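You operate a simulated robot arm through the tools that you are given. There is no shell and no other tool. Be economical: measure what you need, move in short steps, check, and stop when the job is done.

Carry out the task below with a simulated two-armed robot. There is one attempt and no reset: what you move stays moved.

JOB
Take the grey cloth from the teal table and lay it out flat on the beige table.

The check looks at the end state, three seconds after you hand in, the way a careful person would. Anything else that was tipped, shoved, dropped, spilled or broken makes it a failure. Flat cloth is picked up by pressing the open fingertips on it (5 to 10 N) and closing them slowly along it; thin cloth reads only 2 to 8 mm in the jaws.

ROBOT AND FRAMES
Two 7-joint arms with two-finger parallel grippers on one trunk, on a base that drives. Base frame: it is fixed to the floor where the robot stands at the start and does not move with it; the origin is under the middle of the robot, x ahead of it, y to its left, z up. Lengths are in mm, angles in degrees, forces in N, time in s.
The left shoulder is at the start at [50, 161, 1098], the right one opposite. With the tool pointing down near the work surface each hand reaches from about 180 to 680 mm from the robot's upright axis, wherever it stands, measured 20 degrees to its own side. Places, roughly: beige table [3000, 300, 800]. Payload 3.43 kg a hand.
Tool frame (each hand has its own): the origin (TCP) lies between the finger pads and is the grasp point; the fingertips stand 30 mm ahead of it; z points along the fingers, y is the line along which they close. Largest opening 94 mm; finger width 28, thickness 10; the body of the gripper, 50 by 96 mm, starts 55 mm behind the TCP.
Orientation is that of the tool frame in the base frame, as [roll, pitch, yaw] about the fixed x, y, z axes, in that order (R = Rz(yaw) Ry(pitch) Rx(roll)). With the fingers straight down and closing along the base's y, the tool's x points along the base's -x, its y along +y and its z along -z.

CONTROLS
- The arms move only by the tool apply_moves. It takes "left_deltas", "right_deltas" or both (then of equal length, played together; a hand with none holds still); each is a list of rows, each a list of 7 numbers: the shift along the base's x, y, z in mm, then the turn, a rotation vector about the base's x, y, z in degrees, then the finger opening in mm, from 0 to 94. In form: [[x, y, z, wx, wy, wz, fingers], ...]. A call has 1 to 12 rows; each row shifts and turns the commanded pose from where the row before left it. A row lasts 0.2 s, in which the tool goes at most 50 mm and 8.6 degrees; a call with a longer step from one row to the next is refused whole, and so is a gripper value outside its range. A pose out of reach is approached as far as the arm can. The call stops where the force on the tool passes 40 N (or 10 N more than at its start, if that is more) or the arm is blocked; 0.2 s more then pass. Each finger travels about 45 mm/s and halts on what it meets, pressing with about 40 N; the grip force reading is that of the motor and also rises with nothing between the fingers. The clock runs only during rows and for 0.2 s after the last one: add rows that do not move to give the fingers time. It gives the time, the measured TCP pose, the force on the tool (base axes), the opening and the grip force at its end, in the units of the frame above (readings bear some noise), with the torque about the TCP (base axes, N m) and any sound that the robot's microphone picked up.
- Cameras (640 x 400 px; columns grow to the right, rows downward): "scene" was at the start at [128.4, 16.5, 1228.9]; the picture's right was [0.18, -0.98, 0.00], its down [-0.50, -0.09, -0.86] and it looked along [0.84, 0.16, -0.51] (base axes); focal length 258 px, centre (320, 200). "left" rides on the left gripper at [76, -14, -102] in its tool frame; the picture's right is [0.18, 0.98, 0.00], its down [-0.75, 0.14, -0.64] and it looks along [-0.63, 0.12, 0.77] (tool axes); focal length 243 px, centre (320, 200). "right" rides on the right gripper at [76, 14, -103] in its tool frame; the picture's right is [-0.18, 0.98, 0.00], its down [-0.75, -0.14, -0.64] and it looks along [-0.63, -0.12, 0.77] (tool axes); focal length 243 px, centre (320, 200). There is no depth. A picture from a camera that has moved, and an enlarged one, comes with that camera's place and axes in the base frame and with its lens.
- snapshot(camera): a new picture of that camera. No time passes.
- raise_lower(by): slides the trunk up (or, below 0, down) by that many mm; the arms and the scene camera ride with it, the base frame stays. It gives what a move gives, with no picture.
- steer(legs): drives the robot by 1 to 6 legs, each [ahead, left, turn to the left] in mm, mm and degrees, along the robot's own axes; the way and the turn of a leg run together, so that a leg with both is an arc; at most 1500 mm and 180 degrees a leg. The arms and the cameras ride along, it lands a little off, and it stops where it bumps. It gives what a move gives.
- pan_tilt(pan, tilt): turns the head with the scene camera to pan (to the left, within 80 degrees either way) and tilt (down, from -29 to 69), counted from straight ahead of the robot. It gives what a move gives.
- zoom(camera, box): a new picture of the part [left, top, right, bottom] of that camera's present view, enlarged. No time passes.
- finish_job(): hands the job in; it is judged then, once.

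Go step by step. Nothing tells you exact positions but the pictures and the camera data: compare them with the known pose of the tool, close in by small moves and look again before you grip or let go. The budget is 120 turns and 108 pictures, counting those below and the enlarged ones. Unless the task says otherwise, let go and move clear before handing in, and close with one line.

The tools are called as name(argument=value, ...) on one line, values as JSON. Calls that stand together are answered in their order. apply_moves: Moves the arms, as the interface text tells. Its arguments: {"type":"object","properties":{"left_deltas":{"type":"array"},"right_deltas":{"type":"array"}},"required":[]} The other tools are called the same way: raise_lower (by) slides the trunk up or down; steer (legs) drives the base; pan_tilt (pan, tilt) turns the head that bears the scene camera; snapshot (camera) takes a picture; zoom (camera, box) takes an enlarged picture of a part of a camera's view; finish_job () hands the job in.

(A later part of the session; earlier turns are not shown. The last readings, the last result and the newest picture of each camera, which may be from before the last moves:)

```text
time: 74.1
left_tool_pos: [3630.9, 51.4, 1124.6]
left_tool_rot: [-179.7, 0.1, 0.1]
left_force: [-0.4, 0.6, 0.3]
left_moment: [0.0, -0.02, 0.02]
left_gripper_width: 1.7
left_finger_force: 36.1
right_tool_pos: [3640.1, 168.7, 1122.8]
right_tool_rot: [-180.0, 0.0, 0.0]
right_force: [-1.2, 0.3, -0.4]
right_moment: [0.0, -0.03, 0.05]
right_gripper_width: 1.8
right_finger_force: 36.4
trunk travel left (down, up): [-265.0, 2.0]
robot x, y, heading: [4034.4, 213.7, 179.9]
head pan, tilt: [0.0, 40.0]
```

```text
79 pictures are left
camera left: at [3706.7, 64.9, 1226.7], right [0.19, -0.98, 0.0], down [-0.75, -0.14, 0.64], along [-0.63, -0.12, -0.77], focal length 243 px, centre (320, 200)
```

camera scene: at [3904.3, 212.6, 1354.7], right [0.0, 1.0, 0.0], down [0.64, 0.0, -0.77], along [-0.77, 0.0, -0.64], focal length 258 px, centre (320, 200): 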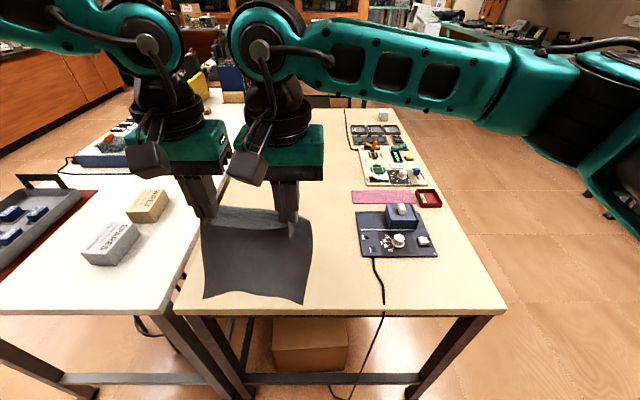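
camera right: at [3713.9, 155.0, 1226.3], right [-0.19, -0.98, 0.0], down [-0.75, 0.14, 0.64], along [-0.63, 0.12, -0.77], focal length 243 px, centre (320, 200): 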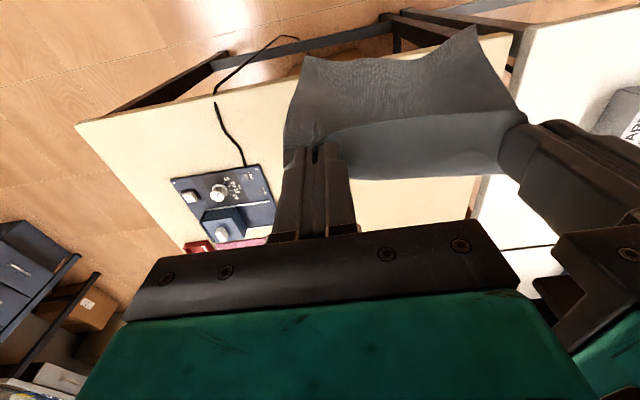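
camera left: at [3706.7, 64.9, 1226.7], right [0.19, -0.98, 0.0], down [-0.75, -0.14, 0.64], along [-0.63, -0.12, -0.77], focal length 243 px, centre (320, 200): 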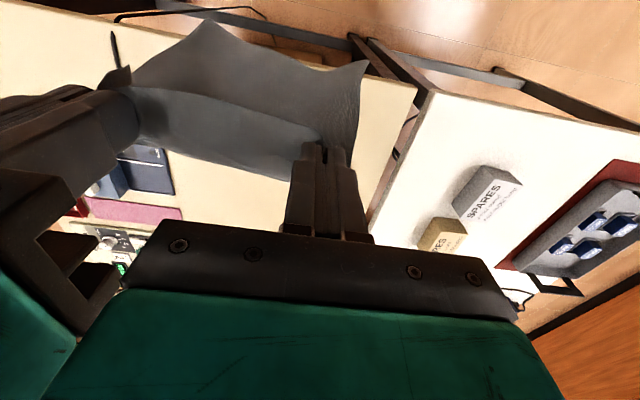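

The free area is confirmed (y -97 to 320, near edge x≈3624). I'll move closer and slightly right, then extend the arms so the cloth hangs over x≈3330, y≈110.

steer(legs=[[85, -42, 0]])

apply_moves(left_deltas=[[-18, -4, 0, 0, 0, 0, 0], [-18, -4, 0, 0, 0, 0, 0], [-18, -4, 0, 0, 0, 0, 0], [-18, -4, 0, 0, 0, 0, 0], [-18, -4, 0, 0, 0, 0, 0], [-18, -4, 0, 0, 0, 0, 0], [-18, -4, 0, 0, 0, 0, 0], [-18, -4, 0, 0, 0, 0, 0], [-18, -4, 0, 0, 0, 0, 0], [-18, -4, 0, 0, 0, 0, 0]], right_deltas=[[-19, -4, 0, 0, 0, 0, 0], [-19, -4, 0, 0, 0, 0, 0], [-19, -4, 0, 0, 0, 0, 0], [-19, -4, 0, 0, 0, 0, 0], [-19, -4, 0, 0, 0, 0, 0], [-19, -4, 0, 0, 0, 0, 0], [-19, -4, 0, 0, 0, 0, 0], [-19, -4, 0, 0, 0, 0, 0], [-18, -4, 0, 0, 0, 0, 0], [-18, -4, 0, 0, 0, 0, 0]])

snapshot(camera="scene")

```text
time: 75.3
left_tool_pos: [3545.8, 91.7, 1126.0]
left_tool_rot: [-179.8, -0.1, 0.2]
left_force: [-0.1, 0.7, -0.8]
left_moment: [-0.02, -0.01, 0.05]
left_gripper_width: 1.6
left_finger_force: 36.1
right_tool_pos: [3554.2, 208.2, 1123.3]
right_tool_rot: [179.9, 0.0, 0.0]
right_force: [0.3, -0.3, 0.7]
right_moment: [-0.01, -0.03, 0.02]
right_gripper_width: 1.6
right_finger_force: 36.5
trunk travel left (down, up): [-265.0, 2.0]
robot x, y, heading: [3948.9, 258.3, -179.9]
head pan, tilt: [0.0, 40.0]
```

```text
time: 77.5
left_tool_pos: [3399.4, 37.2, 1131.0]
left_tool_rot: [-178.6, 0.5, -0.5]
left_force: [-1.8, 10.4, 0.3]
left_moment: [0.37, 0.0, 0.09]
left_gripper_width: 1.7
left_finger_force: 36.6
left hand out of reach, approached as far as the arm can: row 8, 9, 10
right_tool_pos: [3392.3, 162.4, 1123.5]
right_tool_rot: [178.8, -0.2, 1.5]
right_force: [0.4, -11.3, 0.5]
right_moment: [-0.33, -0.02, 0.12]
right_gripper_width: 1.7
right_finger_force: 36.9
right hand out of reach, approached as far as the arm can: row 10
trunk travel left (down, up): [-265.0, 2.0]
robot x, y, heading: [3946.6, 252.7, -179.9]
head pan, tilt: [0.0, 40.0]
stopped in row 10 (right hand): the force on the tool passed its limit (the readings are from after the stop); the commanded pose is now the measured one
```

```text
78 pictures are left
camera scene: at [3820.9, 252.7, 1354.8], right [0.0, 1.0, 0.0], down [0.64, 0.0, -0.77], along [-0.77, 0.0, -0.64], focal length 258 px, centre (320, 200)
```

scene: 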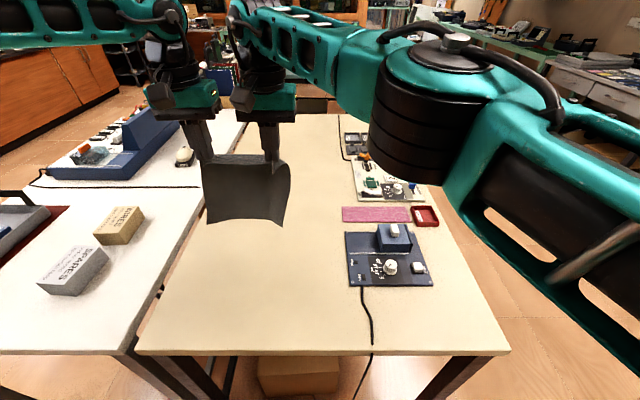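

The reach limit at this height stopped me at x≈3395, with some tension between the hands (about 10 N). I'll relax the spacing and lower a bit, since reach should improve lower down.

apply_moves(left_deltas=[[0, 4, 0, 0, 0, 0, 0], [0, 0, -10, 0, 0, 0, 0], [0, 0, -15, 0, 0, 0, 0], [0, 0, -10, 0, 0, 0, 0]], right_deltas=[[0, -4, 0, 0, 0, 0, 0], [0, 0, -8, 0, 0, 0, 0], [0, 0, -12, 0, 0, 0, 0], [0, 0, -8, 0, 0, 0, 0]])

snapshot(camera="scene")

```text
time: 78.5
left_tool_pos: [3403.6, 34.8, 1095.9]
left_tool_rot: [-178.6, 0.5, -0.4]
left_force: [-3.2, 21.5, 0.3]
left_moment: [0.66, 0.13, 0.05]
left_gripper_width: 1.7
left_finger_force: 36.8
left hand out of reach, approached as far as the arm can: row 1, 4
right_tool_pos: [3391.2, 158.7, 1096.1]
right_tool_rot: [178.9, -0.2, 1.3]
right_force: [2.8, -21.0, 0.6]
right_moment: [-0.67, -0.06, 0.14]
right_gripper_width: 1.6
right_finger_force: 36.7
trunk travel left (down, up): [-265.0, 2.0]
robot x, y, heading: [3945.8, 250.9, -180.0]
head pan, tilt: [0.0, 40.0]
```

```text
77 pictures are left
camera scene: at [3820.7, 252.7, 1354.8], right [0.0, 1.0, 0.0], down [0.64, 0.0, -0.77], along [-0.77, 0.0, -0.64], focal length 258 px, centre (320, 200)
```

scene: 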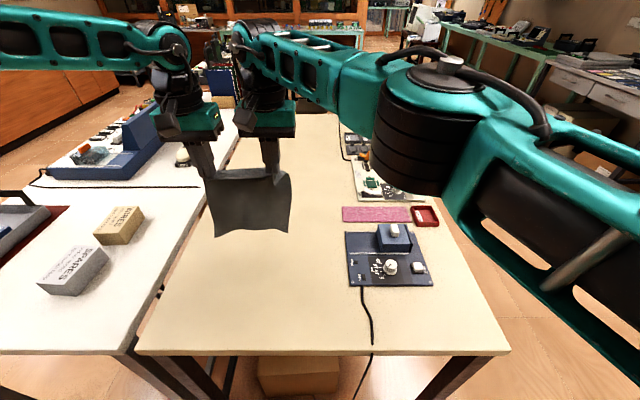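

The cloth is stretched between the hands (21 N) because the left hand can't move inward here. I'll relieve it by moving the right hand toward the left.

apply_moves(right_deltas=[[0, -4, 0, 0, 0, 0, 0], [0, -4, 0, 0, 0, 0, 0], [0, 0, 0, 0, 0, 0, 0]])

zoom(camera="scene", box=[150, 80, 350, 260])

```text
time: 79.3
left_tool_pos: [3403.1, 32.6, 1093.4]
left_tool_rot: [-178.9, 0.5, -0.4]
left_force: [-2.4, 12.7, 0.1]
left_moment: [0.42, 0.09, 0.04]
left_gripper_width: 1.5
left_finger_force: 36.2
right_tool_pos: [3393.8, 156.1, 1094.9]
right_tool_rot: [178.9, 0.0, 1.0]
right_force: [1.4, -13.3, 0.5]
right_moment: [-0.43, -0.08, 0.13]
right_gripper_width: 1.7
right_finger_force: 36.5
right hand out of reach, approached as far as the arm can: row 2
trunk travel left (down, up): [-265.0, 2.0]
robot x, y, heading: [3942.3, 254.0, -179.9]
head pan, tilt: [0.0, 40.0]
```

```text
2.22 times, centred on (250, 170) of scene
camera zoom: at [3820.8, 252.8, 1354.8], right [0.0, 1.0, 0.0], down [0.64, 0.0, -0.77], along [-0.77, 0.0, -0.64], focal length 574 px, centre (476, 267)
```

zoom: 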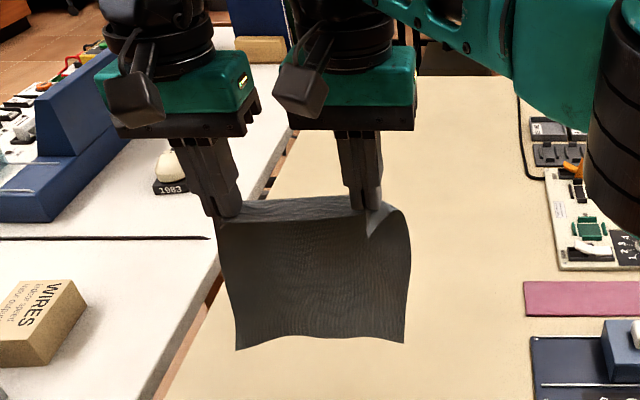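

Still near the limits. I'll tilt both tools so the fingers point forward-down, which gives more reach, and draw back a little meanwhile.

apply_moves(left_deltas=[[10, 0, 0, 0, 8, 0, 0], [10, 0, 0, 0, 8, 0, 0], [10, 2, 0, 0, 8, 0, 0], [0, 2, 0, 0, 6, 0, 0], [0, 0, 0, 0, 0, 0, 0]], right_deltas=[[10, 0, 0, 0, 8, 0, 0], [10, 0, 0, 0, 8, 0, 0], [10, 0, 0, 0, 8, 0, 0], [0, 0, 0, 0, 6, 0, 0], [0, 0, 0, 0, 0, 0, 0]])

```text
time: 80.5
left_tool_pos: [3431.8, 35.7, 1095.9]
left_tool_rot: [-179.0, 30.4, -0.3]
left_force: [-0.8, 2.1, 0.8]
left_moment: [0.1, 0.05, 0.0]
left_gripper_width: 2.0
left_finger_force: 36.8
right_tool_pos: [3424.6, 157.1, 1096.0]
right_tool_rot: [179.9, 30.0, 1.3]
right_force: [1.1, -2.9, 0.0]
right_moment: [-0.07, -0.01, 0.06]
right_gripper_width: 1.7
right_finger_force: 36.7
trunk travel left (down, up): [-265.0, 2.0]
robot x, y, heading: [3945.0, 254.0, -179.9]
head pan, tilt: [0.0, 40.0]
```

Tension is relaxed and the tilt worked. Now I'll extend forward again.

apply_moves(left_deltas=[[-15, 0, 0, 0, 0, 0, 0], [-15, 0, 0, 0, 0, 0, 0], [-15, 0, 0, 0, 0, 0, 0], [-15, 0, 0, 0, 0, 0, 0], [-15, 0, 0, 0, 0, 0, 0], [-15, 0, 0, 0, 0, 0, 0], [0, 0, 0, 0, 0, 0, 0]], right_deltas=[[-14, -1, 0, 0, 0, 0, 0], [-14, 0, 0, 0, 0, 0, 0], [-14, 0, 0, 0, 0, 0, 0], [-14, 0, 0, 0, 0, 0, 0], [-14, 0, 0, 0, 0, 0, 0], [-14, 0, 0, 0, 0, 0, 0], [0, 0, 0, 0, 0, 0, 0]])

snapshot(camera="scene")

```text
time: 82.2
left_tool_pos: [3342.3, 40.0, 1096.7]
left_tool_rot: [-179.1, 30.3, -0.4]
left_force: [0.4, 0.4, 0.1]
left_moment: [0.01, 0.04, 0.08]
left_gripper_width: 1.7
left_finger_force: 36.9
right_tool_pos: [3339.8, 154.0, 1097.0]
right_tool_rot: [179.6, 30.0, 1.2]
right_force: [0.9, 1.0, 1.0]
right_moment: [0.03, 0.0, 0.03]
right_gripper_width: 1.9
right_finger_force: 35.9
trunk travel left (down, up): [-265.0, 2.0]
robot x, y, heading: [3944.9, 254.4, -180.0]
head pan, tilt: [0.0, 40.0]
```

```text
75 pictures are left
camera scene: at [3821.1, 252.9, 1354.9], right [0.0, 1.0, 0.0], down [0.64, 0.0, -0.77], along [-0.77, 0.0, -0.64], focal length 258 px, centre (320, 200)
```

scene: 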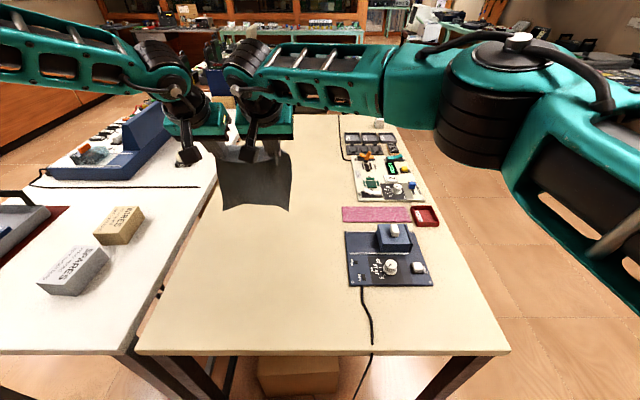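

The cloth hangs over the clear area with its hem about 45 mm above the table. I'll lower until the hem touches, then check.

apply_moves(left_deltas=[[0, 0, -12, 0, 0, 0, 0], [0, 0, -12, 0, 0, 0, 0], [0, 0, -12, 0, 0, 0, 0], [0, 0, -12, 0, 0, 0, 0], [0, 0, 0, 0, 0, 0, 0], [0, 0, 0, 0, 0, 0, 0]], right_deltas=[[0, 0, -12, 0, 0, 0, 0], [0, 0, -12, 0, 0, 0, 0], [0, 0, -12, 0, 0, 0, 0], [0, 0, -12, 0, 0, 0, 0], [0, 0, 0, 0, 0, 0, 0], [0, 0, 0, 0, 0, 0, 0]])

zoom(camera="scene", box=[150, 100, 350, 260])

snapshot(camera="left")

```text
time: 83.5
left_tool_pos: [3342.6, 37.5, 1047.6]
left_tool_rot: [-179.1, 30.3, -0.4]
left_force: [0.7, 1.0, -0.7]
left_moment: [0.01, 0.02, 0.03]
left_gripper_width: 1.7
left_finger_force: 37.1
right_tool_pos: [3340.4, 153.9, 1047.4]
right_tool_rot: [179.6, 30.0, 1.3]
right_force: [0.6, 0.0, 0.1]
right_moment: [-0.02, -0.01, 0.0]
right_gripper_width: 2.0
right_finger_force: 36.6
trunk travel left (down, up): [-265.0, 2.0]
robot x, y, heading: [3946.8, 254.8, -179.8]
head pan, tilt: [0.0, 40.0]
```

```text
2.50 times, centred on (250, 180) of scene
camera zoom: at [3820.7, 252.7, 1354.8], right [0.0, 1.0, 0.0], down [0.64, 0.0, -0.77], along [-0.77, 0.0, -0.64], focal length 645 px, centre (495, 250)
```

zoom: 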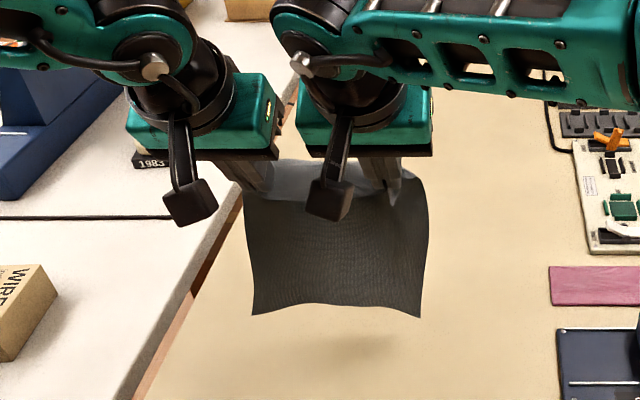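

```text
73 pictures are left
camera left: at [3460.7, 48.5, 1096.7], right [0.14, -0.98, -0.11], down [-0.33, -0.15, 0.93], along [-0.93, -0.1, -0.34], focal length 243 px, centre (320, 200)
```

left: 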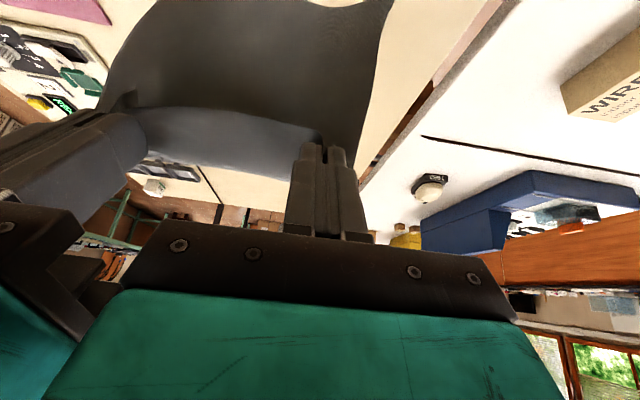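

The hem still hangs just above the table. I'll lower further with a slight pull back.

apply_moves(left_deltas=[[0, 0, -10, 0, 0, 0, 0], [0, 0, -10, 0, 0, 0, 0], [5, 0, -10, 0, 0, 0, 0], [10, 0, -10, 0, 0, 0, 0], [0, 0, 0, 0, 0, 0, 0], [0, 0, 0, 0, 0, 0, 0]], right_deltas=[[0, 0, -10, 0, 0, 0, 0], [0, 0, -10, 0, 0, 0, 0], [5, 0, -10, 0, 0, 0, 0], [10, 0, -10, 0, 0, 0, 0], [0, 0, 0, 0, 0, 0, 0], [0, 0, 0, 0, 0, 0, 0]])

zoom(camera="scene", box=[150, 100, 350, 260])

```text
time: 85.0
left_tool_pos: [3361.6, 33.9, 1011.8]
left_tool_rot: [-179.1, 30.3, -0.4]
left_force: [-0.6, 1.6, -0.9]
left_moment: [0.03, 0.02, -0.01]
left_gripper_width: 1.5
left_finger_force: 36.1
left hand out of reach, approached as far as the arm can: row 2
right_tool_pos: [3355.7, 153.9, 1009.0]
right_tool_rot: [179.7, 29.8, 1.3]
right_force: [-0.2, -1.2, 0.1]
right_moment: [-0.03, 0.0, 0.07]
right_gripper_width: 1.7
right_finger_force: 36.6
trunk travel left (down, up): [-265.0, 2.0]
robot x, y, heading: [3945.9, 251.3, -179.9]
head pan, tilt: [0.0, 40.0]
```

```text
2.50 times, centred on (250, 180) of scene
camera zoom: at [3820.8, 252.7, 1354.8], right [0.0, 1.0, 0.0], down [0.64, 0.0, -0.77], along [-0.77, 0.0, -0.64], focal length 645 px, centre (495, 250)
```

zoom: 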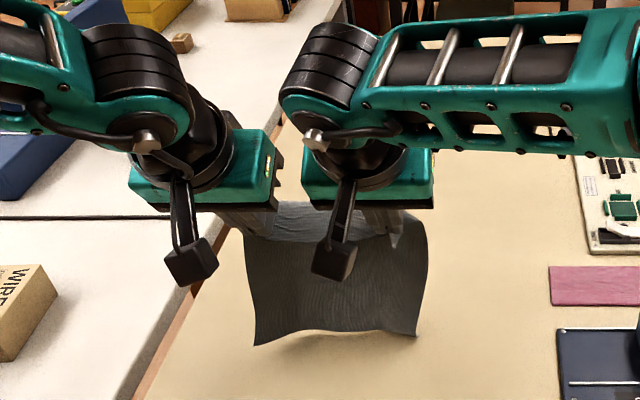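

The hem is touching near x≈3308. I'll start the laying arc, pulling back toward me while lowering.

apply_moves(left_deltas=[[15, 1, -4, 0, 0, 0, 0], [16, 1, -3, 0, 0, 0, 0], [15, 0, -5, 0, 0, 0, 0], [15, 0, -6, 0, 0, 0, 0], [15, 0, -9, 0, 0, 0, 0], [15, 0, -10, 0, 0, 0, 0], [13, 0, -10, 0, 0, 0, 0], [12, 0, -10, 0, 0, 0, 0], [0, 0, 0, 0, 0, 0, 0]], right_deltas=[[18, 0, -3, 0, 0, 0, 0], [17, 0, -2, 0, 0, 0, 0], [15, 0, -5, 0, 0, 0, 0], [15, 0, -5, 0, 0, 0, 0], [15, 0, -9, 0, 0, 0, 0], [15, 0, -9, 0, 0, 0, 0], [13, 0, -10, 0, 0, 0, 0], [12, 0, -10, 0, 0, 0, 0], [0, 0, 0, 0, 0, 0, 0]])

snapshot(camera="scene")

snapshot(camera="right")

```text
time: 87.0
left_tool_pos: [3478.4, 37.9, 953.0]
left_tool_rot: [-179.2, 30.3, -0.4]
left_force: [-0.1, 0.7, -0.1]
left_moment: [0.01, 0.0, 0.05]
left_gripper_width: 1.9
left_finger_force: 36.6
right_tool_pos: [3474.5, 155.5, 955.6]
right_tool_rot: [179.7, 30.0, 1.3]
right_force: [-1.0, -0.1, 0.0]
right_moment: [-0.01, -0.03, 0.04]
right_gripper_width: 1.8
right_finger_force: 36.0
trunk travel left (down, up): [-265.0, 2.0]
robot x, y, heading: [3948.7, 252.3, -179.8]
head pan, tilt: [0.0, 40.0]
```

```text
71 pictures are left
camera scene: at [3820.7, 252.8, 1354.8], right [0.0, 1.0, 0.0], down [0.64, 0.0, -0.77], along [-0.77, 0.0, -0.64], focal length 258 px, centre (320, 200)
```

scene: 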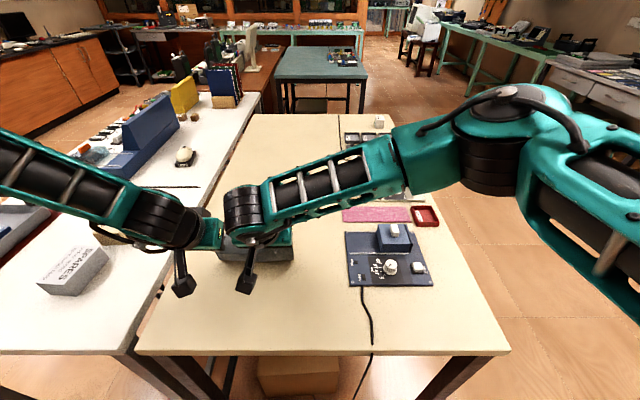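

```text
70 pictures are left
camera right: at [3592.2, 144.5, 1007.5], right [-0.13, -0.99, 0.1], down [-0.34, 0.14, 0.93], along [-0.93, 0.09, -0.35], focal length 243 px, centre (320, 200)
```

right: 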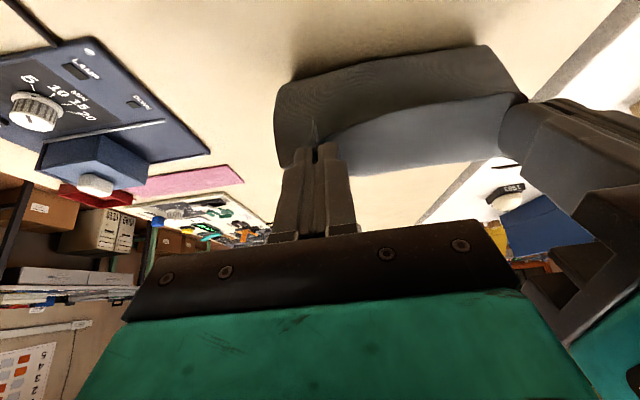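

The lower part of the cloth is already lying on the table and the rest curls down from the fingers. I'll continue down and back, straightening the tools to vertical.

apply_moves(left_deltas=[[8, 0, -14, 0, 0, 0, 0], [8, 0, -14, 0, -6, 0, 0], [8, 0, -14, 0, -6, 0, 0], [8, 0, -14, 0, -6, 0, 0], [7, 0, -14, 0, -6, 0, 0], [7, 0, -14, 0, -6, 0, 0], [7, 0, -14, 0, 0, 0, 0], [7, 0, -12, 0, 0, 0, 0], [0, 0, 0, 0, 0, 0, 0]], right_deltas=[[8, 0, -14, 0, 0, 0, 0], [8, 0, -14, 0, -6, 0, 0], [8, 0, -14, 0, -6, 0, 0], [8, 0, -14, 0, -6, 0, 0], [8, 0, -14, 0, -6, 0, 0], [8, 0, -14, 0, -6, 0, 0], [7, 0, -14, 0, 0, 0, 0], [7, 0, -14, 0, 0, 0, 0], [0, 0, 0, 0, 0, 0, 0]])

snapshot(camera="scene")

snapshot(camera="right")

snapshot(camera="left")

```text
time: 88.5
left_tool_pos: [3540.7, 21.7, 902.1]
left_tool_rot: [-177.4, 0.9, -0.6]
left_force: [-2.5, 12.3, -3.7]
left_moment: [0.36, 0.05, 0.01]
left_gripper_width: 1.6
left_finger_force: 36.4
left hand out of reach, approached as far as the arm can: row 3, 4, 5, 6, 7
right_tool_pos: [3531.1, 143.5, 868.9]
right_tool_rot: [177.2, -0.4, 1.8]
right_force: [2.6, -12.0, 4.5]
right_moment: [-0.41, 0.0, 0.15]
right_gripper_width: 1.7
right_finger_force: 36.4
trunk travel left (down, up): [-265.0, 2.0]
robot x, y, heading: [3946.8, 251.0, -179.5]
head pan, tilt: [0.0, 40.0]
stopped in row 7 (left hand): the force on the tool passed its limit (the readings are from after the stop); the commanded pose is now the measured one
```

```text
69 pictures are left
camera scene: at [3821.1, 252.7, 1354.9], right [0.0, 1.0, 0.0], down [0.64, 0.0, -0.77], along [-0.77, 0.0, -0.64], focal length 258 px, centre (320, 200)
```

scene: 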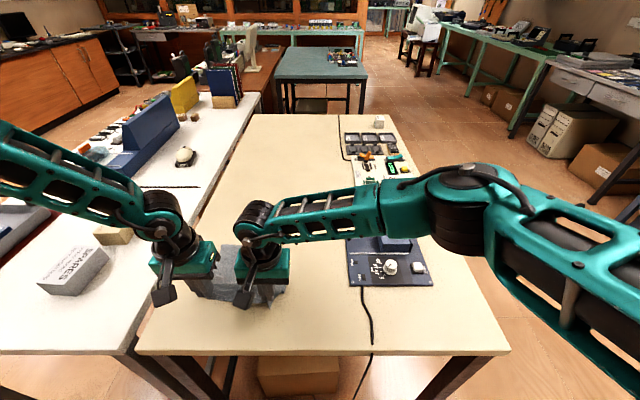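

```text
68 pictures are left
camera right: at [3606.5, 137.1, 973.2], right [-0.15, -0.99, 0.05], down [-0.76, 0.15, 0.63], along [-0.63, 0.06, -0.78], focal length 243 px, centre (320, 200)
```

right: 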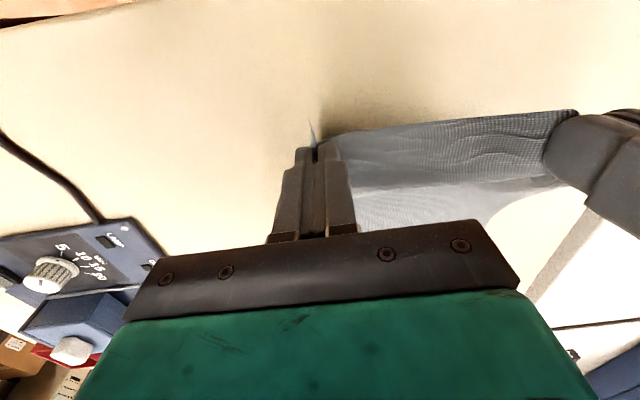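

```text
67 pictures are left
camera left: at [3619.1, 29.2, 1002.0], right [0.17, -0.98, -0.05], down [-0.74, -0.16, 0.65], along [-0.65, -0.08, -0.76], focal length 243 px, centre (320, 200)
```

left: 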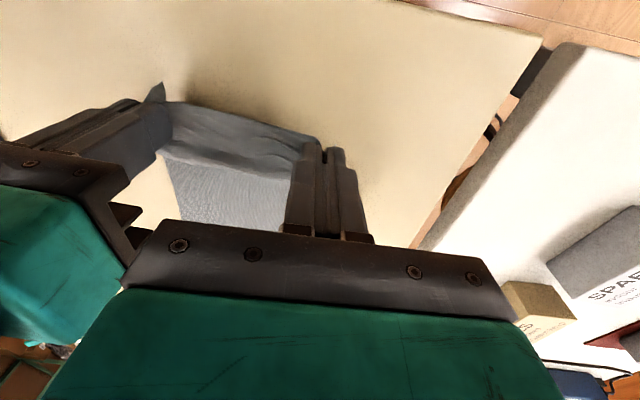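

The left arm hit its limit with the trunk high, so the hands are uneven. I'll raise the right to match, ease the spacing, and then lower both with the trunk.

apply_moves(right_deltas=[[0, -2, 11, 0, 0, 0, 0], [0, -2, 11, 0, 0, 0, 0], [2, -1, 11, 0, 0, 0, 0], [0, 0, 0, 0, 0, 0, 0]])

raise_lower(by=-60)

snapshot(camera="right")

snapshot(camera="left")

```text
time: 89.5
left_tool_pos: [3541.9, 18.3, 899.6]
left_tool_rot: [-177.8, 0.8, -0.5]
left_force: [-1.2, 3.5, -0.4]
left_moment: [0.11, 0.03, 0.04]
left_gripper_width: 1.8
left_finger_force: 36.5
right_tool_pos: [3532.6, 141.3, 901.8]
right_tool_rot: [177.6, -0.3, 1.5]
right_force: [1.5, -4.8, 0.2]
right_moment: [-0.12, -0.01, 0.02]
right_gripper_width: 1.6
right_finger_force: 36.3
trunk travel left (down, up): [-265.0, 2.0]
robot x, y, heading: [3942.5, 250.3, -180.0]
head pan, tilt: [0.0, 40.0]
```

```text
time: 90.5
left_tool_pos: [3541.6, 19.7, 841.5]
left_tool_rot: [-177.9, 0.8, -0.5]
left_force: [-0.5, 1.6, 0.0]
left_moment: [0.04, 0.03, 0.01]
left_gripper_width: 1.5
left_finger_force: 36.5
right_tool_pos: [3531.8, 140.8, 840.6]
right_tool_rot: [177.7, -0.3, 1.7]
right_force: [0.2, -2.0, 0.1]
right_moment: [-0.08, -0.01, 0.05]
right_gripper_width: 1.6
right_finger_force: 36.0
trunk travel left (down, up): [-205.0, 62.0]
robot x, y, heading: [3942.7, 252.5, -179.7]
head pan, tilt: [0.0, 40.0]
```

```text
66 pictures are left
camera right: at [3607.5, 133.5, 944.9], right [-0.16, -0.99, 0.04], down [-0.76, 0.15, 0.63], along [-0.63, 0.07, -0.77], focal length 243 px, centre (320, 200)
```

right: 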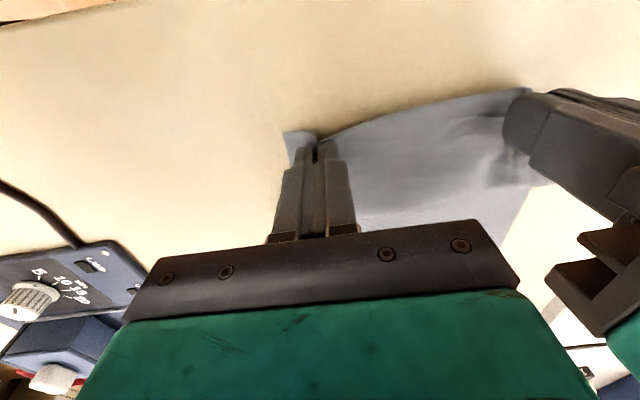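

```text
65 pictures are left
camera left: at [3619.2, 27.9, 941.7], right [0.17, -0.98, -0.04], down [-0.75, -0.16, 0.65], along [-0.64, -0.08, -0.76], focal length 243 px, centre (320, 200)
```

left: 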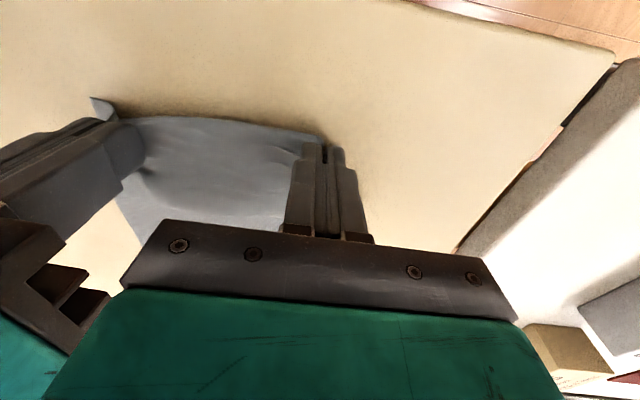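

The cloth is nearly down. I'll lower another few millimetres and pull back slightly to draw it taut.

raise_lower(by=-6)

apply_moves(left_deltas=[[5, 0, 0, 0, 0, 0, 0], [5, 0, 0, 0, 0, 0, 0], [5, 0, 0, 0, 0, 0, 0], [0, 0, 0, 0, 0, 0, 0]], right_deltas=[[6, 0, 0, 0, 0, 0, 0], [6, 0, 0, 0, 0, 0, 0], [6, 0, 0, 0, 0, 0, 0], [0, 0, 0, 0, 0, 0, 0]])

snapshot(camera="right")

snapshot(camera="scene")

```text
time: 91.0
left_tool_pos: [3542.0, 19.0, 835.9]
left_tool_rot: [-177.8, 0.8, -0.5]
left_force: [-0.2, 2.4, 0.7]
left_moment: [0.04, 0.02, 0.01]
left_gripper_width: 1.7
left_finger_force: 36.7
right_tool_pos: [3531.1, 140.1, 834.4]
right_tool_rot: [177.5, -0.3, 1.6]
right_force: [0.8, -1.6, 0.0]
right_moment: [-0.08, 0.02, 0.04]
right_gripper_width: 1.6
right_finger_force: 36.3
trunk travel left (down, up): [-199.0, 68.0]
robot x, y, heading: [3945.7, 254.5, -179.8]
head pan, tilt: [0.0, 40.0]
```

```text
time: 92.0
left_tool_pos: [3556.5, 18.4, 835.9]
left_tool_rot: [-177.7, 0.8, -0.5]
left_force: [-0.5, 2.4, 0.6]
left_moment: [0.07, 0.0, 0.03]
left_gripper_width: 1.6
left_finger_force: 36.3
right_tool_pos: [3551.0, 140.6, 834.1]
right_tool_rot: [177.4, -0.3, 1.7]
right_force: [0.3, -2.6, -0.3]
right_moment: [-0.05, 0.02, 0.06]
right_gripper_width: 1.7
right_finger_force: 36.5
trunk travel left (down, up): [-199.0, 68.0]
robot x, y, heading: [3945.3, 251.8, -179.6]
head pan, tilt: [0.0, 40.0]
```

```text
64 pictures are left
camera right: at [3625.7, 133.8, 938.5], right [-0.16, -0.99, 0.04], down [-0.76, 0.15, 0.63], along [-0.63, 0.07, -0.77], focal length 243 px, centre (320, 200)
```

right: 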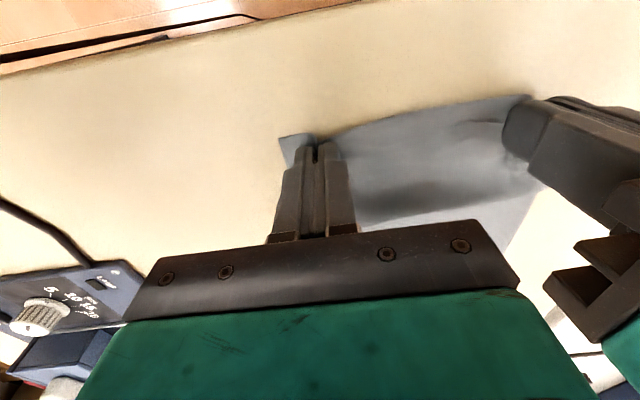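

```text
63 pictures are left
camera scene: at [3820.8, 252.7, 1288.8], right [0.0, 1.0, 0.0], down [0.64, 0.0, -0.77], along [-0.77, 0.0, -0.64], focal length 258 px, centre (320, 200)
```

scene: 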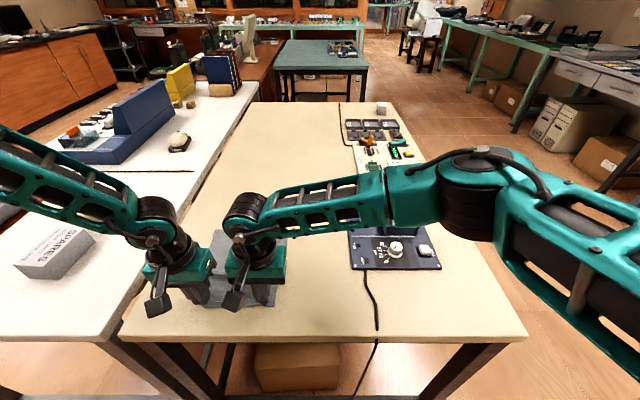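

There's still a slight fold behind the fingers. I'll pull 15 mm more, then lower to the table.

apply_moves(left_deltas=[[5, 0, 0, 0, 0, 0, 0], [5, 0, 0, 0, 0, 0, 0], [4, 0, 0, 0, 0, 0, 0], [0, 0, -3, 0, 0, 0, 0], [0, 0, 0, 0, 0, 0, 0]], right_deltas=[[5, 0, 0, 0, 0, 0, 0], [5, 0, 0, 0, 0, 0, 0], [6, 0, 0, 0, 0, 0, 0], [0, 0, -2, 0, 0, 0, 0], [0, 0, 0, 0, 0, 0, 0]])

zoom(camera="scene", box=[120, 180, 320, 340])

snapshot(camera="left")

```text
time: 93.2
left_tool_pos: [3569.5, 17.6, 832.8]
left_tool_rot: [-177.6, 0.9, -0.6]
left_force: [0.4, 3.7, 0.4]
left_moment: [0.15, 0.0, 0.01]
left_gripper_width: 1.9
left_finger_force: 36.5
right_tool_pos: [3566.4, 142.3, 834.4]
right_tool_rot: [177.4, -0.3, 1.6]
right_force: [1.1, -5.0, -0.9]
right_moment: [-0.1, -0.02, 0.07]
right_gripper_width: 1.9
right_finger_force: 36.5
trunk travel left (down, up): [-199.0, 68.0]
robot x, y, heading: [3947.7, 254.2, -180.0]
head pan, tilt: [0.0, 40.0]
```

```text
2.50 times, centred on (220, 260) of scene
camera zoom: at [3820.8, 252.8, 1288.8], right [0.0, 1.0, 0.0], down [0.64, 0.0, -0.77], along [-0.77, 0.0, -0.64], focal length 645 px, centre (570, 50)
```

zoom: 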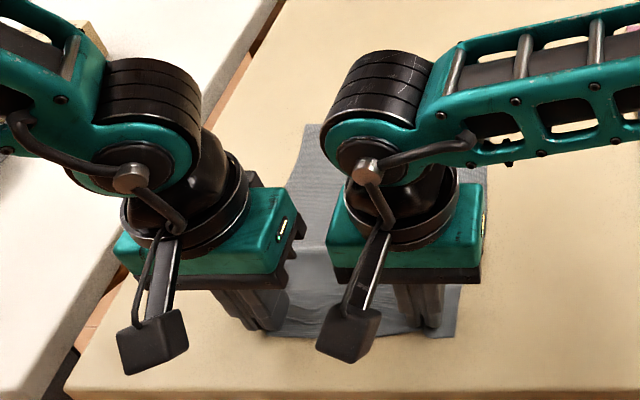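

```text
61 pictures are left
camera left: at [3647.8, 26.8, 933.9], right [0.17, -0.98, -0.04], down [-0.75, -0.16, 0.65], along [-0.64, -0.08, -0.76], focal length 243 px, centre (320, 200)
```

left: 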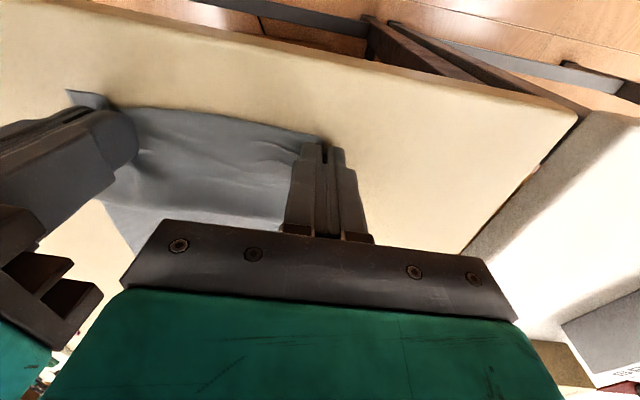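

The cloth is drawn out. I'll touch down lightly and open the fingers slowly so the gathered corners spread.

apply_moves(left_deltas=[[0, 0, -1, 0, 0, 0, 0], [0, 0, -1, 0, 0, 0, 0], [0, 0, 0, 0, 0, 0, 3], [0, 0, 0, 0, 0, 0, 6], [0, 0, 0, 0, 0, 0, 10], [0, 0, 0, 0, 0, 0, 15], [0, 0, 0, 0, 0, 0, 20], [0, 0, 0, 0, 0, 0, 25], [0, 0, 0, 0, 0, 0, 30], [0, 0, 0, 0, 0, 0, 30]], right_deltas=[[0, 0, -1.5, 0, 0, 0, 0], [0, 0, -1.5, 0, 0, 0, 0], [0, 0, 0, 0, 0, 0, 3], [0, 0, 0, 0, 0, 0, 6], [0, 0, 0, 0, 0, 0, 10], [0, 0, 0, 0, 0, 0, 15], [0, 0, 0, 0, 0, 0, 20], [0, 0, 0, 0, 0, 0, 25], [0, 0, 0, 0, 0, 0, 30], [0, 0, 0, 0, 0, 0, 30]])

snapshot(camera="left")

snapshot(camera="right")

```text
time: 95.4
left_tool_pos: [3571.1, 20.4, 831.7]
left_tool_rot: [-177.7, 1.1, -0.5]
left_force: [-0.7, 2.4, 10.7]
left_moment: [-0.15, -0.01, -0.01]
left_gripper_width: 28.2
left_finger_force: 0.0
right_tool_pos: [3568.7, 139.6, 832.5]
right_tool_rot: [177.4, 0.0, 1.6]
right_force: [-0.7, -4.8, 22.9]
right_moment: [0.41, 0.01, 0.0]
right_gripper_width: 26.9
right_finger_force: 0.1
trunk travel left (down, up): [-199.0, 68.0]
robot x, y, heading: [3946.9, 252.8, -180.1]
head pan, tilt: [0.0, 40.0]
```

```text
60 pictures are left
camera left: at [3648.9, 27.9, 932.5], right [0.17, -0.98, -0.04], down [-0.74, -0.16, 0.65], along [-0.64, -0.08, -0.76], focal length 243 px, centre (320, 200)
```

left: 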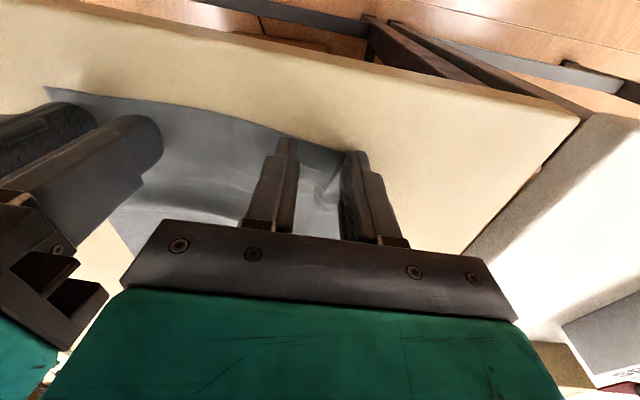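

```text
59 pictures are left
camera right: at [3643.8, 133.6, 935.7], right [-0.16, -0.99, 0.04], down [-0.76, 0.15, 0.63], along [-0.63, 0.07, -0.77], focal length 243 px, centre (320, 200)
```

right: 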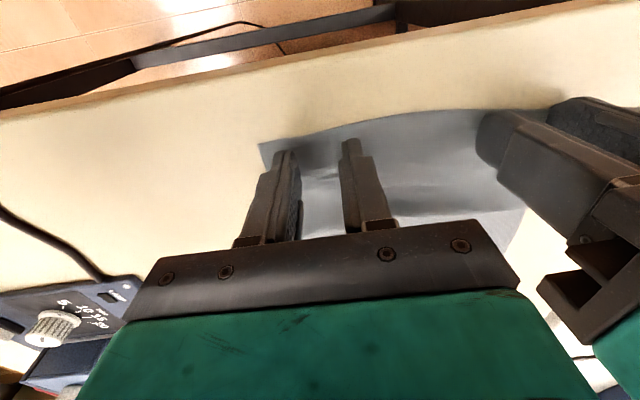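

The corners spread well. I'll lift off straight up and inspect.

apply_moves(left_deltas=[[0, 0, 4, 0, 0, 0, 30], [0, 0, 10, 0, 0, 0, 30], [0, 0, 15, 0, 0, 0, 30]], right_deltas=[[0, 0, 4, 0, 0, 0, 30], [0, 0, 10, 0, 0, 0, 30], [0, 0, 15, 0, 0, 0, 30]])

raise_lower(by=66)

snapshot(camera="left")

snapshot(camera="right")

```text
time: 96.2
left_tool_pos: [3571.0, 18.0, 858.3]
left_tool_rot: [-177.7, 0.8, -0.5]
left_force: [-0.1, -0.7, 0.8]
left_moment: [-0.02, 0.01, 0.0]
left_gripper_width: 30.1
left_finger_force: 0.1
right_tool_pos: [3567.5, 142.0, 857.5]
right_tool_rot: [177.6, -0.4, 1.6]
right_force: [-0.4, -0.1, -0.1]
right_moment: [0.03, 0.01, -0.02]
right_gripper_width: 30.0
right_finger_force: 0.2
trunk travel left (down, up): [-199.0, 68.0]
robot x, y, heading: [3945.5, 256.3, -180.0]
head pan, tilt: [0.0, 40.0]
```

```text
time: 97.3
left_tool_pos: [3570.6, 20.1, 925.1]
left_tool_rot: [-177.9, 0.7, -0.4]
left_force: [0.8, -0.2, 0.0]
left_moment: [0.0, 0.0, 0.01]
left_gripper_width: 30.0
left_finger_force: 0.1
right_tool_pos: [3565.8, 139.8, 923.8]
right_tool_rot: [177.5, -0.3, 1.6]
right_force: [1.6, -1.0, 0.0]
right_moment: [-0.01, 0.0, 0.01]
right_gripper_width: 29.9
right_finger_force: 0.1
trunk travel left (down, up): [-265.0, 2.0]
robot x, y, heading: [3948.4, 253.4, -179.9]
head pan, tilt: [0.0, 40.0]
```

```text
58 pictures are left
camera left: at [3647.9, 27.7, 1025.5], right [0.17, -0.98, -0.04], down [-0.75, -0.16, 0.65], along [-0.64, -0.08, -0.76], focal length 243 px, centre (320, 200)
```

left: 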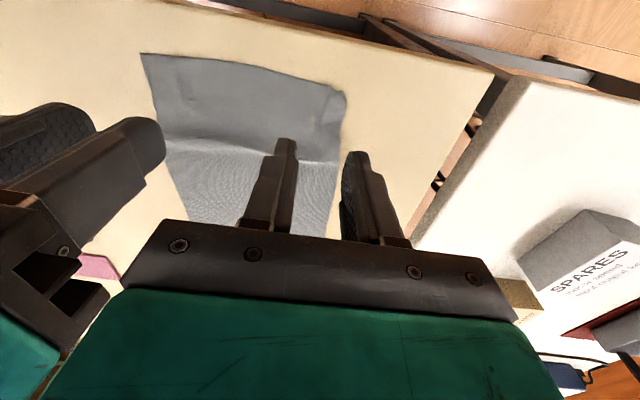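

```text
57 pictures are left
camera right: at [3641.7, 133.4, 1028.5], right [-0.16, -0.99, 0.04], down [-0.76, 0.15, 0.63], along [-0.63, 0.07, -0.77], focal length 243 px, centre (320, 200)
```

right: 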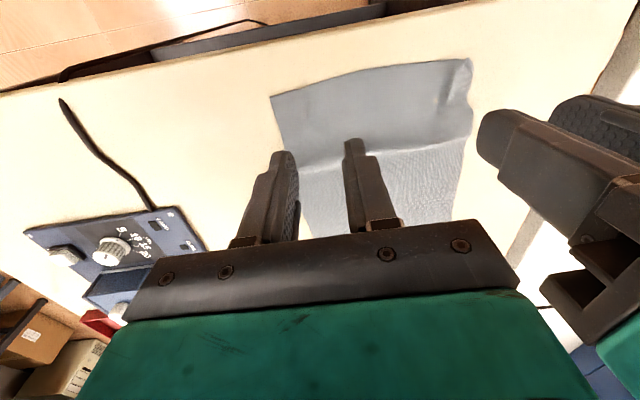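

The cloth is down with a slight cross crease. I'll back away for a full view.

steer(legs=[[-250, 0, 0]])

apply_moves(left_deltas=[[0, -40, 0, 0, 0, 0, 30], [0, -40, 0, 0, 0, 0, 30], [0, -40, 0, 0, 0, 0, 30], [0, -40, 0, 0, 0, 0, 30]], right_deltas=[[0, 40, 0, 0, 0, 0, 30], [0, 40, 0, 0, 0, 0, 30], [0, 40, 0, 0, 0, 0, 30], [0, 40, 0, 0, 0, 0, 30]])

zoom(camera="scene", box=[120, 80, 440, 280])

```text
time: 99.1
left_tool_pos: [3824.1, 18.7, 925.5]
left_tool_rot: [-177.8, 0.9, -0.4]
left_force: [-0.1, -0.2, 0.4]
left_moment: [-0.01, 0.03, 0.0]
left_gripper_width: 30.0
left_finger_force: 0.0
right_tool_pos: [3820.8, 141.0, 924.6]
right_tool_rot: [177.5, -0.3, 1.7]
right_force: [-0.7, -0.6, 0.1]
right_moment: [0.02, 0.0, 0.02]
right_gripper_width: 29.8
right_finger_force: 0.0
trunk travel left (down, up): [-265.0, 2.0]
robot x, y, heading: [4200.3, 256.0, -179.9]
head pan, tilt: [0.0, 40.0]
```

```text
time: 100.1
left_tool_pos: [3822.4, -139.4, 925.2]
left_tool_rot: [-177.7, 0.8, -0.3]
left_force: [0.0, 0.6, 1.0]
left_moment: [-0.03, 0.01, -0.02]
left_gripper_width: 30.0
left_finger_force: 0.0
right_tool_pos: [3821.4, 300.8, 921.3]
right_tool_rot: [177.4, -0.3, 1.7]
right_force: [-0.1, 0.0, -0.5]
right_moment: [-0.02, 0.02, 0.0]
right_gripper_width: 29.9
right_finger_force: 0.1
trunk travel left (down, up): [-265.0, 2.0]
robot x, y, heading: [4200.2, 255.2, -179.6]
head pan, tilt: [0.0, 40.0]
```

```text
2.00 times, centred on (280, 180) of scene
camera zoom: at [4075.0, 253.5, 1354.9], right [0.0, 1.0, 0.0], down [0.64, 0.0, -0.77], along [-0.77, 0.0, -0.64], focal length 516 px, centre (400, 240)
```

zoom: 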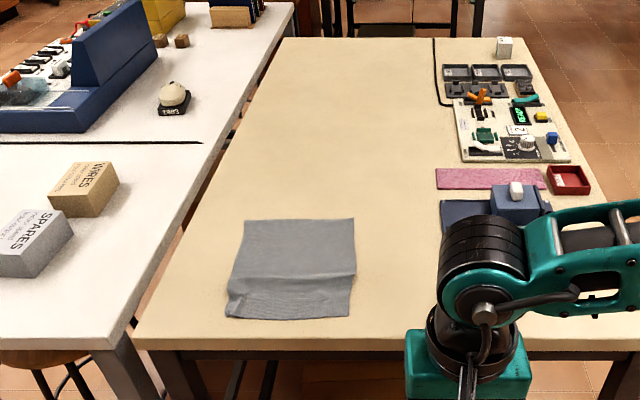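

zoom(camera="scene", box=[220, 180, 310, 246])

```text
6.06 times, centred on (265, 213) of scene
camera zoom: at [4075.0, 253.5, 1354.9], right [0.0, 1.0, 0.0], down [0.64, 0.0, -0.77], along [-0.77, 0.0, -0.64], focal length 1565 px, centre (653, 121)
```

zoom: 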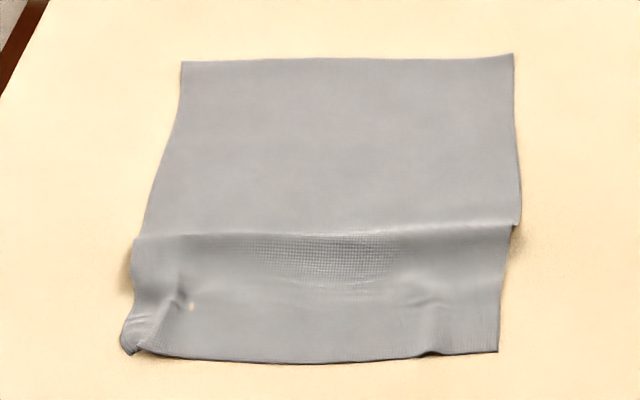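

The cloth is laid out, but a low ridge crosses at x≈3493 and the near-left corner is slightly gathered. I'll smooth it: trunk lower for a better arm posture, then press lightly near the close edge and pull/spread.

apply_moves(left_deltas=[[0, 0, 30, 2, 0, 0, 30], [0, 0, 30, 0, 0, 0, 30], [0, 30, 30, 0, 0, 0, 30], [0, 30, 20, 0, 0, 0, 30]], right_deltas=[[0, 0, 30, 2, 0, 0, 30], [0, 0, 30, 0, 0, 0, 30], [0, -30, 30, 0, 0, 0, 30], [0, -30, 20, 0, 0, 0, 30]])

raise_lower(by=-140)

apply_moves(left_deltas=[[0, 35, 0, 0, 0, 0, 30], [0, 35, 0, 0, 0, 0, 20], [0, 30, 0, 0, 0, 0, 10]], right_deltas=[[0, -30, 0, 0, 0, 0, 30], [0, -30, 0, 0, 0, 0, 20], [0, -30, 0, 0, 0, 0, 10]])

steer(legs=[[245, 0, 0]])

snapshot(camera="left")

snapshot(camera="right")

```text
time: 101.1
left_tool_pos: [3824.2, -80.9, 1036.7]
left_tool_rot: [-175.8, 0.8, -0.4]
left_force: [-0.3, 0.2, -0.3]
left_moment: [-0.01, -0.01, 0.01]
left_gripper_width: 30.0
left_finger_force: 0.0
right_tool_pos: [3819.3, 241.4, 1033.1]
right_tool_rot: [179.6, -0.3, 1.7]
right_force: [-0.6, 0.0, -0.6]
right_moment: [0.01, 0.01, 0.02]
right_gripper_width: 29.8
right_finger_force: 0.0
trunk travel left (down, up): [-265.0, 2.0]
robot x, y, heading: [4202.8, 255.4, -179.9]
head pan, tilt: [0.0, 40.0]
```

```text
time: 102.8
left_tool_pos: [3822.6, -81.0, 895.9]
left_tool_rot: [-175.8, 0.9, -0.3]
left_force: [-0.8, 0.4, 0.0]
left_moment: [-0.02, -0.02, 0.01]
left_gripper_width: 30.1
left_finger_force: 0.0
right_tool_pos: [3818.7, 242.4, 892.1]
right_tool_rot: [179.5, -0.3, 1.7]
right_force: [0.0, 0.5, 0.5]
right_moment: [-0.03, 0.02, 0.0]
right_gripper_width: 30.0
right_finger_force: 0.0
trunk travel left (down, up): [-125.0, 142.0]
robot x, y, heading: [4201.8, 251.8, -179.7]
head pan, tilt: [0.0, 40.0]
```

```text
time: 103.6
left_tool_pos: [3824.9, 20.4, 896.2]
left_tool_rot: [-175.7, 0.8, -0.4]
left_force: [0.3, 0.1, 0.0]
left_moment: [0.02, 0.01, -0.04]
left_gripper_width: 9.9
left_finger_force: 0.1
right_tool_pos: [3820.0, 152.1, 893.1]
right_tool_rot: [179.6, -0.4, 1.7]
right_force: [0.1, 0.1, 0.9]
right_moment: [-0.03, -0.02, 0.01]
right_gripper_width: 9.9
right_finger_force: 0.0
trunk travel left (down, up): [-125.0, 142.0]
robot x, y, heading: [4200.6, 252.6, -179.5]
head pan, tilt: [0.0, 40.0]
```

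```text
time: 105.4
left_tool_pos: [3575.7, 17.8, 896.4]
left_tool_rot: [-175.7, 0.8, -0.4]
left_force: [0.6, 0.1, -0.3]
left_moment: [0.0, 0.01, -0.02]
left_gripper_width: 9.8
left_finger_force: 0.1
right_tool_pos: [3572.9, 152.3, 892.9]
right_tool_rot: [179.6, -0.3, 1.6]
right_force: [-0.7, 0.3, 0.2]
right_moment: [0.02, -0.02, -0.04]
right_gripper_width: 9.9
right_finger_force: 0.0
trunk travel left (down, up): [-125.0, 142.0]
robot x, y, heading: [3948.3, 253.3, -180.0]
head pan, tilt: [0.0, 40.0]
```

```text
54 pictures are left
camera left: at [3654.2, 23.4, 997.7], right [0.18, -0.98, -0.08], down [-0.75, -0.18, 0.64], along [-0.64, -0.06, -0.76], focal length 243 px, centre (320, 200)
```

left: 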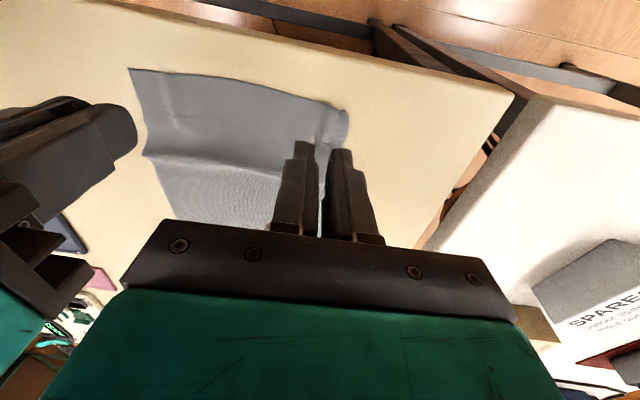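

```text
53 pictures are left
camera right: at [3648.1, 141.0, 996.2], right [-0.16, -0.99, 0.01], down [-0.76, 0.12, 0.64], along [-0.63, 0.09, -0.77], focal length 243 px, centre (320, 200)
```

right: 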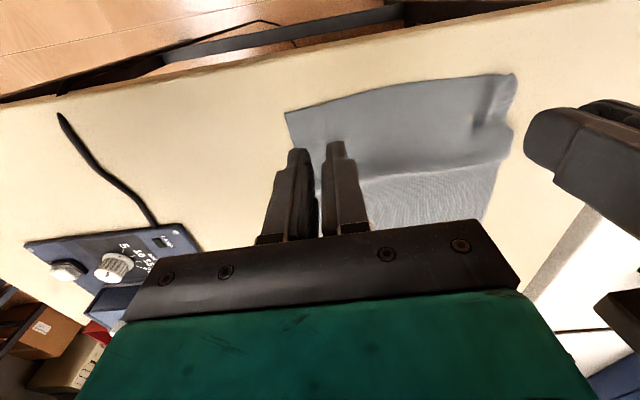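

The left fingers straddle the small corner wrinkle. I'll lower onto the cloth's near edge with both hands.

apply_moves(left_deltas=[[-4, 2, -20, -4, 0, 0, 10], [-4, 0, -20, 0, 0, 0, 10], [0, 0, -18, 0, 0, 0, 10], [0, 0, -4, 0, 0, 0, 10], [0, 0, 0, 0, 0, 0, 10]], right_deltas=[[-4, 0, -20, 0, 0, 0, 10], [-4, 0, -20, 0, 0, 0, 10], [0, 0, -16, 0, 0, 0, 10], [0, 0, -3, 0, 0, 0, 10], [0, 0, 0, 0, 0, 0, 10]])

```text
time: 106.6
left_tool_pos: [3567.7, 21.3, 833.0]
left_tool_rot: [-179.7, 0.7, -0.5]
left_force: [0.7, 0.5, -0.8]
left_moment: [0.02, 0.01, -0.03]
left_gripper_width: 10.1
left_finger_force: 0.2
right_tool_pos: [3565.2, 150.7, 832.6]
right_tool_rot: [179.5, -0.3, 1.7]
right_force: [0.4, 0.0, 0.5]
right_moment: [-0.01, 0.01, 0.01]
right_gripper_width: 9.9
right_finger_force: 0.1
trunk travel left (down, up): [-125.0, 142.0]
robot x, y, heading: [3950.6, 253.7, -179.9]
head pan, tilt: [0.0, 40.0]
```

apply_moves(left_deltas=[[0, 0, -1.5, 0, 0, 0, 10], [0, 0, -1.5, 0, 0, 0, 10], [0, 0, 0, 0, 0, 0, 10]], right_deltas=[[0, 0, -1.5, 0, 0, 0, 10], [0, 0, -1.3, 0, 0, 0, 10], [0, 0, 0, 0, 0, 0, 10]])

```text
time: 107.4
left_tool_pos: [3569.3, 20.2, 832.9]
left_tool_rot: [-179.7, 0.9, -0.5]
left_force: [0.1, 0.6, 0.4]
left_moment: [-0.01, -0.01, -0.03]
left_gripper_width: 10.0
left_finger_force: 0.1
right_tool_pos: [3565.7, 149.7, 831.2]
right_tool_rot: [179.5, -0.2, 1.6]
right_force: [-1.3, -0.5, 14.7]
right_moment: [0.16, 0.01, 0.01]
right_gripper_width: 10.0
right_finger_force: 0.1
trunk travel left (down, up): [-125.0, 142.0]
robot x, y, heading: [3955.6, 250.0, -180.1]
head pan, tilt: [0.0, 40.0]
```

apply_moves(left_deltas=[[0, 0, -1.5, 0, 0, 0, 10], [0, 0, 0, 0, 0, 0, 10]], right_deltas=[[0, 0, 0.4, 0, 0, 0, 10], [0, 0, 0, 0, 0, 0, 10]])

```text
time: 108.0
left_tool_pos: [3569.7, 19.3, 830.9]
left_tool_rot: [-179.8, 0.9, -0.4]
left_force: [1.2, 0.7, 4.4]
left_moment: [-0.01, -0.04, 0.01]
left_gripper_width: 9.5
left_finger_force: 0.1
right_tool_pos: [3564.8, 151.6, 831.1]
right_tool_rot: [179.3, -0.2, 1.6]
right_force: [-3.5, -2.1, 19.7]
right_moment: [0.16, 0.07, 0.04]
right_gripper_width: 9.2
right_finger_force: 0.1
trunk travel left (down, up): [-125.0, 142.0]
robot x, y, heading: [3950.9, 253.1, -179.9]
head pan, tilt: [0.0, 40.0]
```

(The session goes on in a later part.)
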